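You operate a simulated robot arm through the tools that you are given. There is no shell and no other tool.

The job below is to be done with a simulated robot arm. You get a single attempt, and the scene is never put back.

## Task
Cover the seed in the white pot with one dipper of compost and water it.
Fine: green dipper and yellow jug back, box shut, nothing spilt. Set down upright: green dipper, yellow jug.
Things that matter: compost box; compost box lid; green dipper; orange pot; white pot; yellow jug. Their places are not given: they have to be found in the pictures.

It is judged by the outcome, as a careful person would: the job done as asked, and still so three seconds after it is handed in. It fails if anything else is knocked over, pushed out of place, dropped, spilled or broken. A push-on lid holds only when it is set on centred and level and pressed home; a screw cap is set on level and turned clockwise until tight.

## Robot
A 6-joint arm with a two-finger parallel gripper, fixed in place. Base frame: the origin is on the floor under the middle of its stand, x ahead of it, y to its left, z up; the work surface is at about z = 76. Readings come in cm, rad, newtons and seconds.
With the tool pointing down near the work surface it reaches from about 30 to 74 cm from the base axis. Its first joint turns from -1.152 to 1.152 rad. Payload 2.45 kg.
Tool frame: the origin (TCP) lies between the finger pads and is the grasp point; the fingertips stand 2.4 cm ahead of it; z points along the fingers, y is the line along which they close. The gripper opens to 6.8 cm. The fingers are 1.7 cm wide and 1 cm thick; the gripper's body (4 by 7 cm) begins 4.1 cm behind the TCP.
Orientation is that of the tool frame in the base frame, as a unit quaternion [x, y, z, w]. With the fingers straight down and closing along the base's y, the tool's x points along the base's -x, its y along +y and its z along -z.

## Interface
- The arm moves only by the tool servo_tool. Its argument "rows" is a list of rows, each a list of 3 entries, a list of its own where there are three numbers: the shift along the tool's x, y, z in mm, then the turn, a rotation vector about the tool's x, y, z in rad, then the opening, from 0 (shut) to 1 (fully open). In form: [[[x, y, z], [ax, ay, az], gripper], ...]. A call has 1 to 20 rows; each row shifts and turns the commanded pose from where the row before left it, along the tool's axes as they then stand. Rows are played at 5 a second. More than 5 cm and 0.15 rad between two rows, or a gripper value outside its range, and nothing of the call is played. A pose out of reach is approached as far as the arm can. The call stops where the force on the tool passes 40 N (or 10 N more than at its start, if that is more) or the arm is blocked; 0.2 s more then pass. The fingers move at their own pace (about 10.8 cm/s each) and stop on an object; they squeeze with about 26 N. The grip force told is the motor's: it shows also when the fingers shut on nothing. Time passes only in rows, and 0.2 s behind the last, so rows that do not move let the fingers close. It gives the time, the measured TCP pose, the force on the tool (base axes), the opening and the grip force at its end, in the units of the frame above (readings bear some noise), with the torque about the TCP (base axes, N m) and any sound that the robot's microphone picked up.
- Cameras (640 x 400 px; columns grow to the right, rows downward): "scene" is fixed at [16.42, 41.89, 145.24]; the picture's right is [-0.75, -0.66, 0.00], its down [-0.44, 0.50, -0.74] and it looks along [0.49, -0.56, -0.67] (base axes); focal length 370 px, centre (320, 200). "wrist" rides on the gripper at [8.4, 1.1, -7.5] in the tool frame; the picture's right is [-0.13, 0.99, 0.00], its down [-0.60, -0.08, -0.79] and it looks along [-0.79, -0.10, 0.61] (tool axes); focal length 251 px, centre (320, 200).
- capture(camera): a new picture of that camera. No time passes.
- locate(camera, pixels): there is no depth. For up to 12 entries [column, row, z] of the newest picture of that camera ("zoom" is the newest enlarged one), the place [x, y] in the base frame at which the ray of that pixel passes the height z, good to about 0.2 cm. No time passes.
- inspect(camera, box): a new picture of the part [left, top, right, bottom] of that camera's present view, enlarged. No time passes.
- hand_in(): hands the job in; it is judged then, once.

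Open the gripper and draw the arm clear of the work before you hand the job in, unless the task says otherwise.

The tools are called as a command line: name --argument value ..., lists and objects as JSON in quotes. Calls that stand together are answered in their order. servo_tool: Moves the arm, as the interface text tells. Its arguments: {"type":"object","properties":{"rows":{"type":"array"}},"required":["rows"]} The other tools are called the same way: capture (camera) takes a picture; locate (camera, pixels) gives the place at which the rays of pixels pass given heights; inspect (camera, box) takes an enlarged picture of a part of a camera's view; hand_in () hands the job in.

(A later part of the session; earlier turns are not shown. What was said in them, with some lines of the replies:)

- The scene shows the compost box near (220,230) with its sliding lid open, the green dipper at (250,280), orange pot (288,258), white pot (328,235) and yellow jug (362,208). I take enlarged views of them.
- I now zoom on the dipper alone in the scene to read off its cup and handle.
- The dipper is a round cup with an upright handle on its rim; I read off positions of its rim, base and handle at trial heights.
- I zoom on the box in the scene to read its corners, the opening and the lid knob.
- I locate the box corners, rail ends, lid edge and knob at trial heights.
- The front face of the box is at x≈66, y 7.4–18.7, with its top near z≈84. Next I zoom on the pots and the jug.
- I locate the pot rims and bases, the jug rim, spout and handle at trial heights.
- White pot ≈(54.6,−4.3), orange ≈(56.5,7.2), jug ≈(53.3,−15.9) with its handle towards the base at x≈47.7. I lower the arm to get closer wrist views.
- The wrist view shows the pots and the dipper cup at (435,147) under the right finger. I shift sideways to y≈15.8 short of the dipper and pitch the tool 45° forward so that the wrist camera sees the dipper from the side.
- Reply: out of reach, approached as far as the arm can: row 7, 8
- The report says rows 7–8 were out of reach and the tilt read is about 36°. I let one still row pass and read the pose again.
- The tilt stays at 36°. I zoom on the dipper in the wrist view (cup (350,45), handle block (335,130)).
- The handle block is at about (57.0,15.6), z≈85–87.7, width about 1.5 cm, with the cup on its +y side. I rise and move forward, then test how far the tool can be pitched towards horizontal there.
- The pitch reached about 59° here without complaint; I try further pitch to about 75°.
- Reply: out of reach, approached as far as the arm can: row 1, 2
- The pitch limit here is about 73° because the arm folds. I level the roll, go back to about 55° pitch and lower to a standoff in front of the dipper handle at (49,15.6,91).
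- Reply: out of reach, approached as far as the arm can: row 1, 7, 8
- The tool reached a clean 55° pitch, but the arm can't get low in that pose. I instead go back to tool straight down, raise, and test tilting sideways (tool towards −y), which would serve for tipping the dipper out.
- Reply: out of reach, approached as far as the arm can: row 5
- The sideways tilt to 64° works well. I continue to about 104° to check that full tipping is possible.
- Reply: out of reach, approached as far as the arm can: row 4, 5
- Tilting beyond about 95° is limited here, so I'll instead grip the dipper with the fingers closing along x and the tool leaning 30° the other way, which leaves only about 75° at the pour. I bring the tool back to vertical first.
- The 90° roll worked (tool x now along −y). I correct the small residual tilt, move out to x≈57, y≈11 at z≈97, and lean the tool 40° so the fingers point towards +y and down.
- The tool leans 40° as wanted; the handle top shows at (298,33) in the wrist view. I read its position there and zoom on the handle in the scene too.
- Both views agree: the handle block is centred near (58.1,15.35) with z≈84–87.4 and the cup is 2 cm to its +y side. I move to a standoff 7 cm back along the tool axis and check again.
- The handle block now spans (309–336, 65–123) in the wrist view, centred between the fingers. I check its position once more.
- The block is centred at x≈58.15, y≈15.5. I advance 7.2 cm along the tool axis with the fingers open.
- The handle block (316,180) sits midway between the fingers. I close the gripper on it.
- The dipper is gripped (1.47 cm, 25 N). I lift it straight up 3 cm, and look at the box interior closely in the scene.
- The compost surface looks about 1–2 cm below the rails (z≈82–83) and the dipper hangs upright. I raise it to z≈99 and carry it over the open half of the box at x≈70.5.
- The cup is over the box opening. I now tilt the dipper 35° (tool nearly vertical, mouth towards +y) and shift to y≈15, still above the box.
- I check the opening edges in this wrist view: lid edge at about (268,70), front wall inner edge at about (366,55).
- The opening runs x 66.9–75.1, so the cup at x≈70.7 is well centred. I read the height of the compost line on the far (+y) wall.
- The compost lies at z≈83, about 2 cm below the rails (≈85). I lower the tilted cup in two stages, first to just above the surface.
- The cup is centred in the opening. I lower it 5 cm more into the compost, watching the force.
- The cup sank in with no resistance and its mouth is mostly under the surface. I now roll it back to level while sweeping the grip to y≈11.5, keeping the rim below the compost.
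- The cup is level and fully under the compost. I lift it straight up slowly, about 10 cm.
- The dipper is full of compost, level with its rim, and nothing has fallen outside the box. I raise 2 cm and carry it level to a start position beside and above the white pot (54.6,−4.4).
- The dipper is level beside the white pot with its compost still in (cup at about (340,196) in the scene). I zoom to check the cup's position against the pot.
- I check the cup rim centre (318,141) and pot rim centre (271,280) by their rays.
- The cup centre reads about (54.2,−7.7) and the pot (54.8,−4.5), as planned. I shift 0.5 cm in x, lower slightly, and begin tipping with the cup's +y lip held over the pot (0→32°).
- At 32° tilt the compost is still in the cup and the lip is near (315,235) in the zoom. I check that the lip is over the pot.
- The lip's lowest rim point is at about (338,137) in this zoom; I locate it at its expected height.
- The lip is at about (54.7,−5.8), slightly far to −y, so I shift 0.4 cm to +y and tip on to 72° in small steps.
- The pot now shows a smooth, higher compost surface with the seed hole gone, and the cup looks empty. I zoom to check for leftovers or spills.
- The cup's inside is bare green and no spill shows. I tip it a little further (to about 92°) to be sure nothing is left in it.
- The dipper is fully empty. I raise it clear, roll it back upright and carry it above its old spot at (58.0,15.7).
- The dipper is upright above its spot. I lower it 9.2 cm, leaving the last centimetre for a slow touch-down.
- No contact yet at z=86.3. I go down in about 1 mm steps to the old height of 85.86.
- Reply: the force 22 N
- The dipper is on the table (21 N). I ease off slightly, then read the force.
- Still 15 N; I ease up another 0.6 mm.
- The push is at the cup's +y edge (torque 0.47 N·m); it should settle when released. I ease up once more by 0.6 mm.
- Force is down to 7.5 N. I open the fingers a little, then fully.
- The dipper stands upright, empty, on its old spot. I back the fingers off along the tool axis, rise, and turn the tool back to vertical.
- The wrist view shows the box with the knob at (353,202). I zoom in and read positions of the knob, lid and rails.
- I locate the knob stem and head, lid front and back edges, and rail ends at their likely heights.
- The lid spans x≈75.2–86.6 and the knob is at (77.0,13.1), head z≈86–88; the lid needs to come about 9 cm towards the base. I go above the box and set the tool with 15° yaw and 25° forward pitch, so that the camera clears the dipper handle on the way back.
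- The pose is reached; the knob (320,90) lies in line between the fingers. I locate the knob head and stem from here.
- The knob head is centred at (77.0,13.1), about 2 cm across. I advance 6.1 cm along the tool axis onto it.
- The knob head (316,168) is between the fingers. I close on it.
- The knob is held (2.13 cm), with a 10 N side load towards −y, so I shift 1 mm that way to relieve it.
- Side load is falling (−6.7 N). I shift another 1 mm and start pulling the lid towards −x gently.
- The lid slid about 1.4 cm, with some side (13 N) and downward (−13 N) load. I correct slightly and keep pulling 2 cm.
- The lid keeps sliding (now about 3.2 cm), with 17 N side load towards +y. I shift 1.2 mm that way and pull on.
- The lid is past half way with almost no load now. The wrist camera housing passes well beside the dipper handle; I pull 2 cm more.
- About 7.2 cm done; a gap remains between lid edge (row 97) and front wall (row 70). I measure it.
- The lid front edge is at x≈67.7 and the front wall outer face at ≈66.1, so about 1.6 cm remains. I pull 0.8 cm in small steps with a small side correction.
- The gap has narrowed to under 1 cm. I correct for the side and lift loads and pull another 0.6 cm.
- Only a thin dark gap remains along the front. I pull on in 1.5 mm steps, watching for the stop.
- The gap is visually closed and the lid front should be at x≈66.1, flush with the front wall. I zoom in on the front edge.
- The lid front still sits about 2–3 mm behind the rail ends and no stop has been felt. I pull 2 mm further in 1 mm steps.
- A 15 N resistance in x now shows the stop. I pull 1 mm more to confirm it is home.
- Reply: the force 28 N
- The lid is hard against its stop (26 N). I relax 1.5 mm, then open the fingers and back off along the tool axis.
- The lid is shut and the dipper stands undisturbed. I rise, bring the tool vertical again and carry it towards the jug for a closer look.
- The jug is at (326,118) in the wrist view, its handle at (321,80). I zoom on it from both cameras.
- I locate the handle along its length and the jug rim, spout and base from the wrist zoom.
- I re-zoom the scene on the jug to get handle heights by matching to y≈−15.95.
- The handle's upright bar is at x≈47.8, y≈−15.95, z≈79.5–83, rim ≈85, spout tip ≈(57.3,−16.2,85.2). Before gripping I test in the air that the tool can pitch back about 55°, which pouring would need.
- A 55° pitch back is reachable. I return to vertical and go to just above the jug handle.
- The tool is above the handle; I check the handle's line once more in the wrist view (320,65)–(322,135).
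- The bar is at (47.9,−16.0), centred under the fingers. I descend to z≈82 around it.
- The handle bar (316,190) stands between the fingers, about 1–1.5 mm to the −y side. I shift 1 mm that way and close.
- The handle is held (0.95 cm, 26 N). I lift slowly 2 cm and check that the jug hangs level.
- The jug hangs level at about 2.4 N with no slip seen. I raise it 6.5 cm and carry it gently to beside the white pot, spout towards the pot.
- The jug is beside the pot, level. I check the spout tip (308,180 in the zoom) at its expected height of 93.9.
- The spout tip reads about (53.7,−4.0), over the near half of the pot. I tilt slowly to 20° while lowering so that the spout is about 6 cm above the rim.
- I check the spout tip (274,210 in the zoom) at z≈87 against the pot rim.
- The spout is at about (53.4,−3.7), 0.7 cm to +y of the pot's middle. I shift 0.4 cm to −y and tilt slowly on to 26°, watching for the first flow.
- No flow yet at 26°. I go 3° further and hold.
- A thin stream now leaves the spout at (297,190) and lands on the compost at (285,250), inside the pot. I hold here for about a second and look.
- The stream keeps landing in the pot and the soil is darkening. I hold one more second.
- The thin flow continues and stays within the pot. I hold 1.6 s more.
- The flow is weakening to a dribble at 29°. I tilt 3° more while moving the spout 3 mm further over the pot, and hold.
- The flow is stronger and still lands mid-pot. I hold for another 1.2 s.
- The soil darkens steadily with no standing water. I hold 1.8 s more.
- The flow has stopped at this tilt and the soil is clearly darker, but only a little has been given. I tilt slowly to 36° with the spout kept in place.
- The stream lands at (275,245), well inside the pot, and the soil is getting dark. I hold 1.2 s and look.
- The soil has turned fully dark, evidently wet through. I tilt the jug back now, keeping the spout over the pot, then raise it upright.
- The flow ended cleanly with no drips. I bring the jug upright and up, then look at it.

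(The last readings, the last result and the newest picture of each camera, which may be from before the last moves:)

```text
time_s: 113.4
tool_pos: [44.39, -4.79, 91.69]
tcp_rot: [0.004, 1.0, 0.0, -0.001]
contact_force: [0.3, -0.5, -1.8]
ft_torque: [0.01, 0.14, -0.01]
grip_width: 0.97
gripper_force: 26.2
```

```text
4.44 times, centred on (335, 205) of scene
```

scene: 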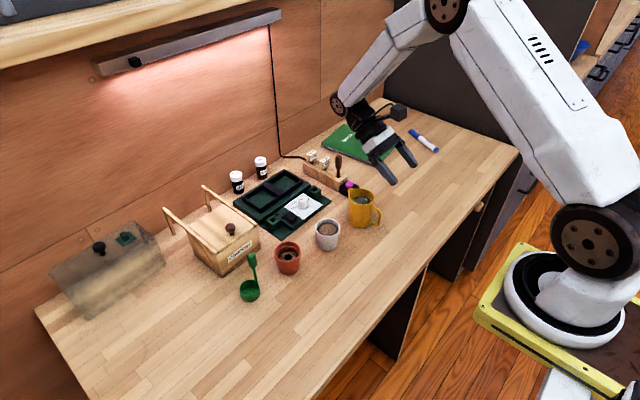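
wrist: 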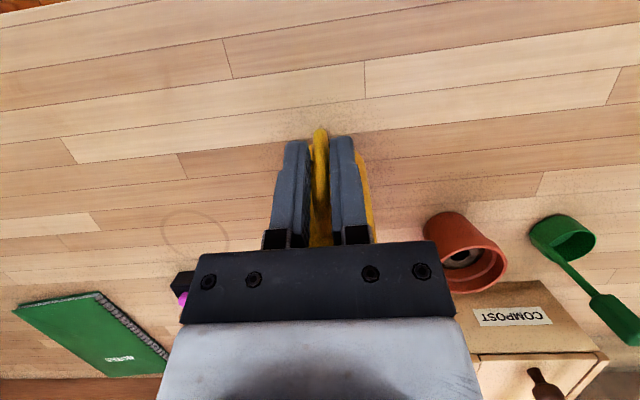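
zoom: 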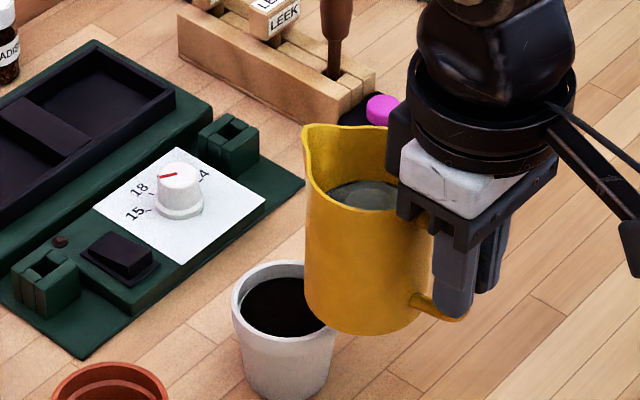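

The jug is upright with its remaining water. I carry it back over its old place at (47.9,−15.9).

servo_tool --rows '[[[-1.6, -5, 0], [0, 0, 0], 0], [[-2.9, -9, 0], [0, 0, 0], 0], [[-3.8, -12, 0], [0, 0, 0], 0], [[-4.3, -13.5, 0], [0, 0, 0], 0], [[-4.4, -14, 0], [0, 0, 0], 0], [[-4.4, -14, 0], [0, 0, 0], 0], [[-4.3, -13.5, 0], [0, 0, 0], 0], [[-3.8, -12, 0], [0, 0, 0], 0], [[-2.9, -9, 0], [0, 0, 0], 0], [[-1.9, -6, 0], [0, 0, 0], 0], [[-1.0, -3.3, 0], [0, 0, 0], 0], [[0, 0, 0], [0, 0, 0], 0]]'

capture --camera "scene"

capture --camera "wrist"

```text
time_s: 116.0
tool_pos: [47.86, -15.98, 91.68]
tcp_rot: [0.003, 1.0, 0.0, -0.001]
contact_force: [0.7, 0.6, -2.7]
ft_torque: [-0.01, 0.15, 0.01]
grip_width: 0.96
gripper_force: 25.4
```

```text
taken
```

scene: 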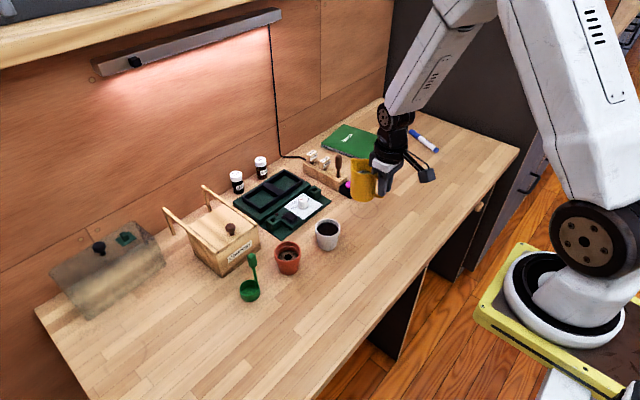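

```text
taken
```

wrist: 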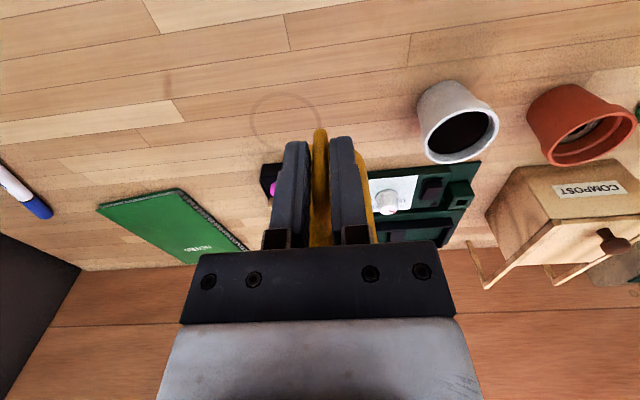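

A faint ring mark shows on the table at about (288,118) in the wrist view. I check where it lies relative to the jug's starting place.

locate --camera "wrist" --pixels '[[288, 118, 76], [250, 118, 76], [326, 118, 76], [288, 93, 76]]'

inspect --camera "wrist" --box '[220, 70, 360, 180]'

```text
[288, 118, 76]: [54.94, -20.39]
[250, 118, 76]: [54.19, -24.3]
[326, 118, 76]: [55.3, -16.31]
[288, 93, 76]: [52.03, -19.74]
```

```text
3.64 times, centred on (290, 125) of wrist
```

zoom: 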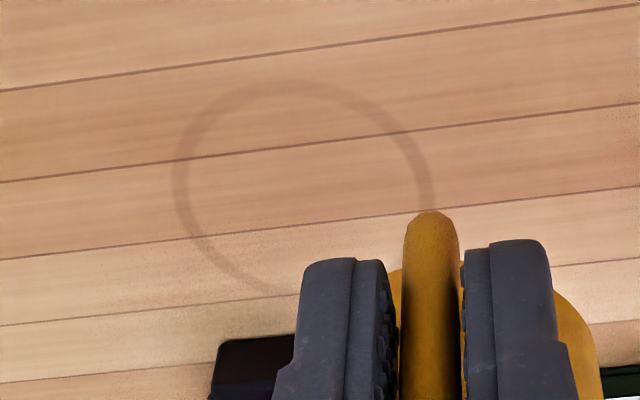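

The ring is only an old stain centred near (55,−20), not where the jug stood. I lower the jug to just above the table at its original place.

servo_tool --rows '[[[0, 0, 7], [0, 0, 0], 0], [[0, 0, 13], [0, 0, 0], 0], [[0, 0, 14], [0, 0, 0], 0], [[0, 0, 14], [0, 0, 0], 0], [[0, 0, 14], [0, 0, 0], 0], [[0, 0, 11], [0, 0, 0], 0], [[0, 0, 7], [0, 0, 0], 0], [[0, 0, 4], [0, 0, 0], 0], [[0, 0, 0], [0, 0, 0], 0]]'

servo_tool --rows '[[[0, 0, 1.2], [0, 0, 0], 0], [[0, 0, 1.2], [0, 0, 0], 0], [[0, 0, 1.2], [0, 0, 0], 0], [[0, 0, 1.2], [0, 0, 0], 0], [[0, 0, 0], [0, 0, 0], 0]]'

```text
time_s: 118.0
tool_pos: [47.83, -15.89, 83.36]
tcp_rot: [0.004, 1.0, 0.001, -0.001]
contact_force: [0.4, -1.1, -2.7]
ft_torque: [0.03, 0.12, -0.01]
grip_width: 0.92
gripper_force: 26.0
```

```text
time_s: 119.2
tool_pos: [47.78, -16.08, 82.94]
tcp_rot: [0.003, 1.0, 0.001, -0.001]
contact_force: [-0.1, -0.2, -2.7]
ft_torque: [0.0, 0.14, -0.02]
grip_width: 0.95
gripper_force: 26.3
```

Still hanging free at z=82.9. I continue down in 1 mm steps towards the original 82.35.

servo_tool --rows '[[[0, 0, 1.0], [0, 0, 0], 0], [[0, 0, 1.0], [0, 0, 0], 0], [[0, 0, 1.0], [0, 0, 0], 0], [[0, 0, 1.0], [0, 0, 0], 0], [[0, 0, 0], [0, 0, 0], 0]]'

```text
time_s: 120.4
tool_pos: [47.8, -15.98, 82.55]
tcp_rot: [0.003, 1.0, 0.0, -0.001]
contact_force: [-2.5, -0.6, 3.4]
ft_torque: [-0.03, -0.28, 0.0]
grip_width: 0.97
gripper_force: 26.2
```

The base has touched (+3.4 N). I settle it 0.6 mm more, then read.

servo_tool --rows '[[[0, 0, 0.6], [0, 0, 0], 0], [[0, 0, 0], [0, 0, 0], 0]]'

inspect --camera "scene" --box '[320, 150, 420, 250]'

```text
time_s: 121.0
tool_pos: [47.83, -16.05, 82.43]
tcp_rot: [0.004, 1.0, -0.001, -0.001]
contact_force: [-4.3, -0.5, 11.7]
ft_torque: [-0.06, -0.69, -0.02]
grip_width: 0.95
gripper_force: 26.3
```

```text
4.00 times, centred on (370, 200) of scene
```

zoom: 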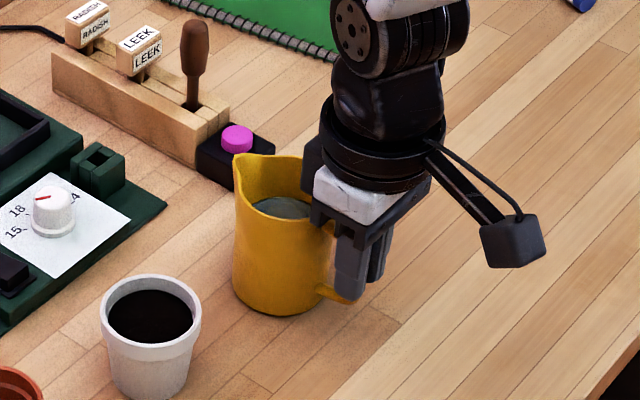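

The jug sits at its old place, standing on the table. I ease off half a millimetre and open the fingers gently.

servo_tool --rows '[[[0, 0, -0.5], [0, 0, 0], 0], [[0, 0, 0], [0, 0, 0], 0], [[0, 0, 0], [0, 0, 0], 0.2], [[0, 0, 0], [0, 0, 0], 0.3], [[0, 0, 0], [0, 0, 0], 0.45], [[0, 0, 0], [0, 0, 0], 0.55], [[0, 0, 0], [0, 0, 0], 0.55]]'

capture --camera "wrist"

inspect --camera "scene" --box '[320, 150, 420, 250]'

```text
time_s: 122.6
tool_pos: [47.85, -16.04, 82.54]
tcp_rot: [0.004, 1.0, 0.001, 0.0]
contact_force: [0.3, 0.6, -0.1]
ft_torque: [0.0, 0.01, 0.0]
grip_width: 3.74
gripper_force: 0.0
```

```text
taken
```

wrist: 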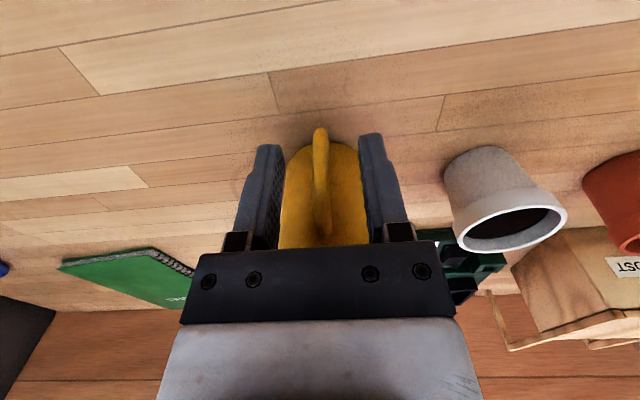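

```text
4.00 times, centred on (370, 200) of scene
```

zoom: 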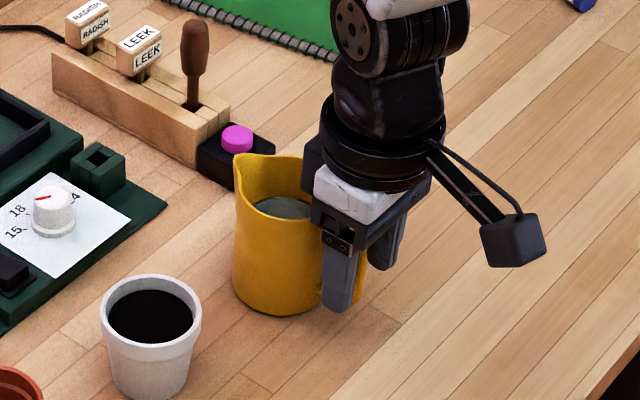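

The jug stands free between the open fingers. I rise straight up and draw the arm clear.

servo_tool --rows '[[[0, 0, -8], [0, 0, 0], 0.55], [[0, 0, -15], [0, 0, 0], 0.55], [[0, 0, -20], [0, 0, 0], 0.55], [[0, 0, -25], [0, 0, 0], 0.55], [[0, 0, -30], [0, 0, 0], 1], [[0, 0, -30], [0, 0, 0], 1], [[0, 0, -30], [0, 0, 0], 1], [[0, 0, -30], [0, 0, 0], 1], [[15, 20, -20], [0, 0, 0], 1], [[15, 20, -20], [0, 0, 0], 1], [[15, 20, -20], [0, 0, 0], 1], [[0, 0, 0], [0, 0, 0], 1]]'

capture --camera "scene"

capture --camera "wrist"

inspect --camera "scene" --box '[160, 170, 400, 310]'

```text
time_s: 125.2
tool_pos: [43.37, -10.03, 107.25]
tcp_rot: [0.003, 1.0, 0.001, -0.001]
contact_force: [0.5, -0.4, 0.0]
ft_torque: [0.03, 0.0, 0.0]
grip_width: 6.79
gripper_force: 0.1
```

```text
taken
```

scene: 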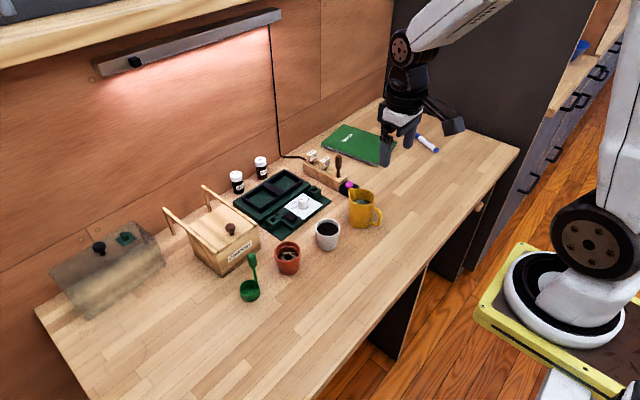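

```text
taken
```

wrist: 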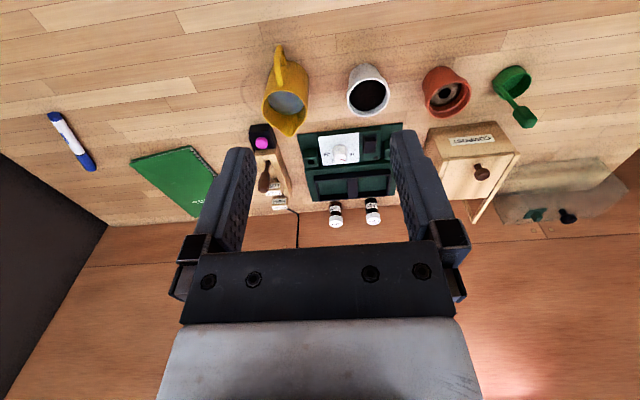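

```text
2.67 times, centred on (280, 240) of scene
```

zoom: 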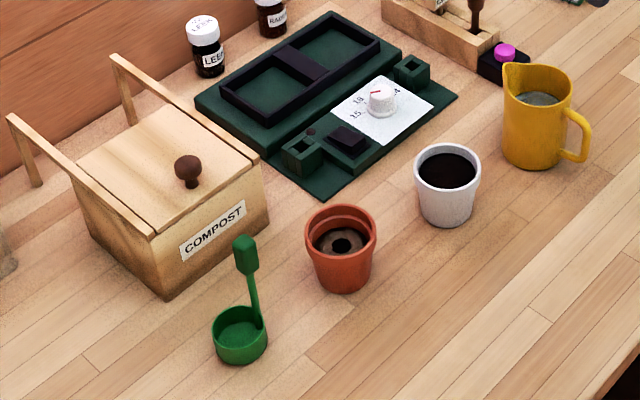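

Dipper and jug stand in their places, the pot's soil is dark and wet, and the lid looks shut. I zoom on the lid front and the area round the pot for a last check.

inspect --camera "scene" --box '[190, 195, 270, 275]'

inspect --camera "scene" --box '[295, 180, 395, 270]'

inspect --camera "wrist" --box '[400, 50, 540, 220]'

```text
5.00 times, centred on (230, 235) of scene
```

zoom: 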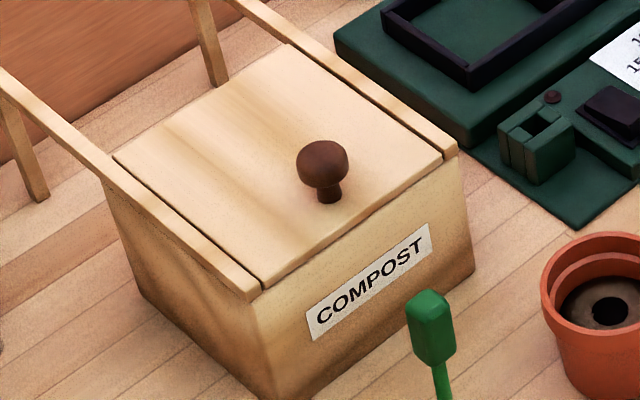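

```text
4.44 times, centred on (345, 225) of scene
```

zoom: 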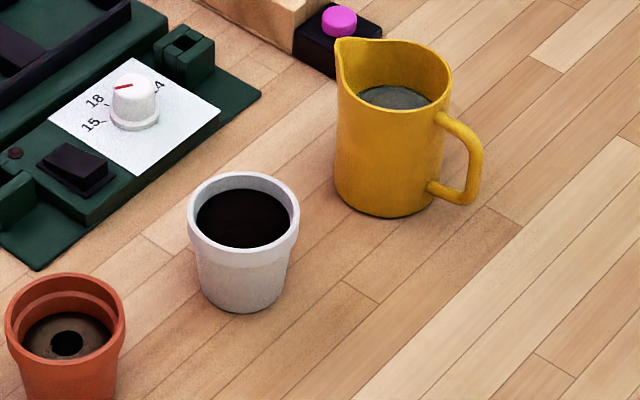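

```text
2.35 times, centred on (470, 135) of wrist
```

zoom: 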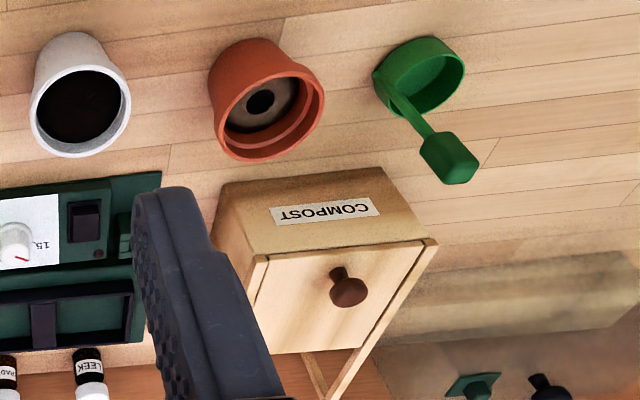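

All checks out: lid flush, seed covered and soil wet, dipper and jug upright on their original spots, nothing spilt, arm clear with the gripper open. I hand the job in.

hand_in

```text
The job is handed in.
```

The seed in the white pot is covered with one full dipper of compost and watered, and I've handed the job in.

- **Compost:** the dipper came out of the box full and level, and it was empty after I tipped it over the white pot. The seed hole no longer shows.
- **Water:** I poured slowly until the soil had turned fully dark. I didn't measure the amount. No water stood on the surface or ran over.
- **Green dipper and yellow jug:** both stand upright on their original spots, matching their starting positions in the pictures.
- **Compost box:** I slid the lid home until it met its stop, and it looked flush in the last pictures.
- **Everything else:** I saw nothing spilt, and the orange pot and other items looked undisturbed. The arm is clear with the gripper open.
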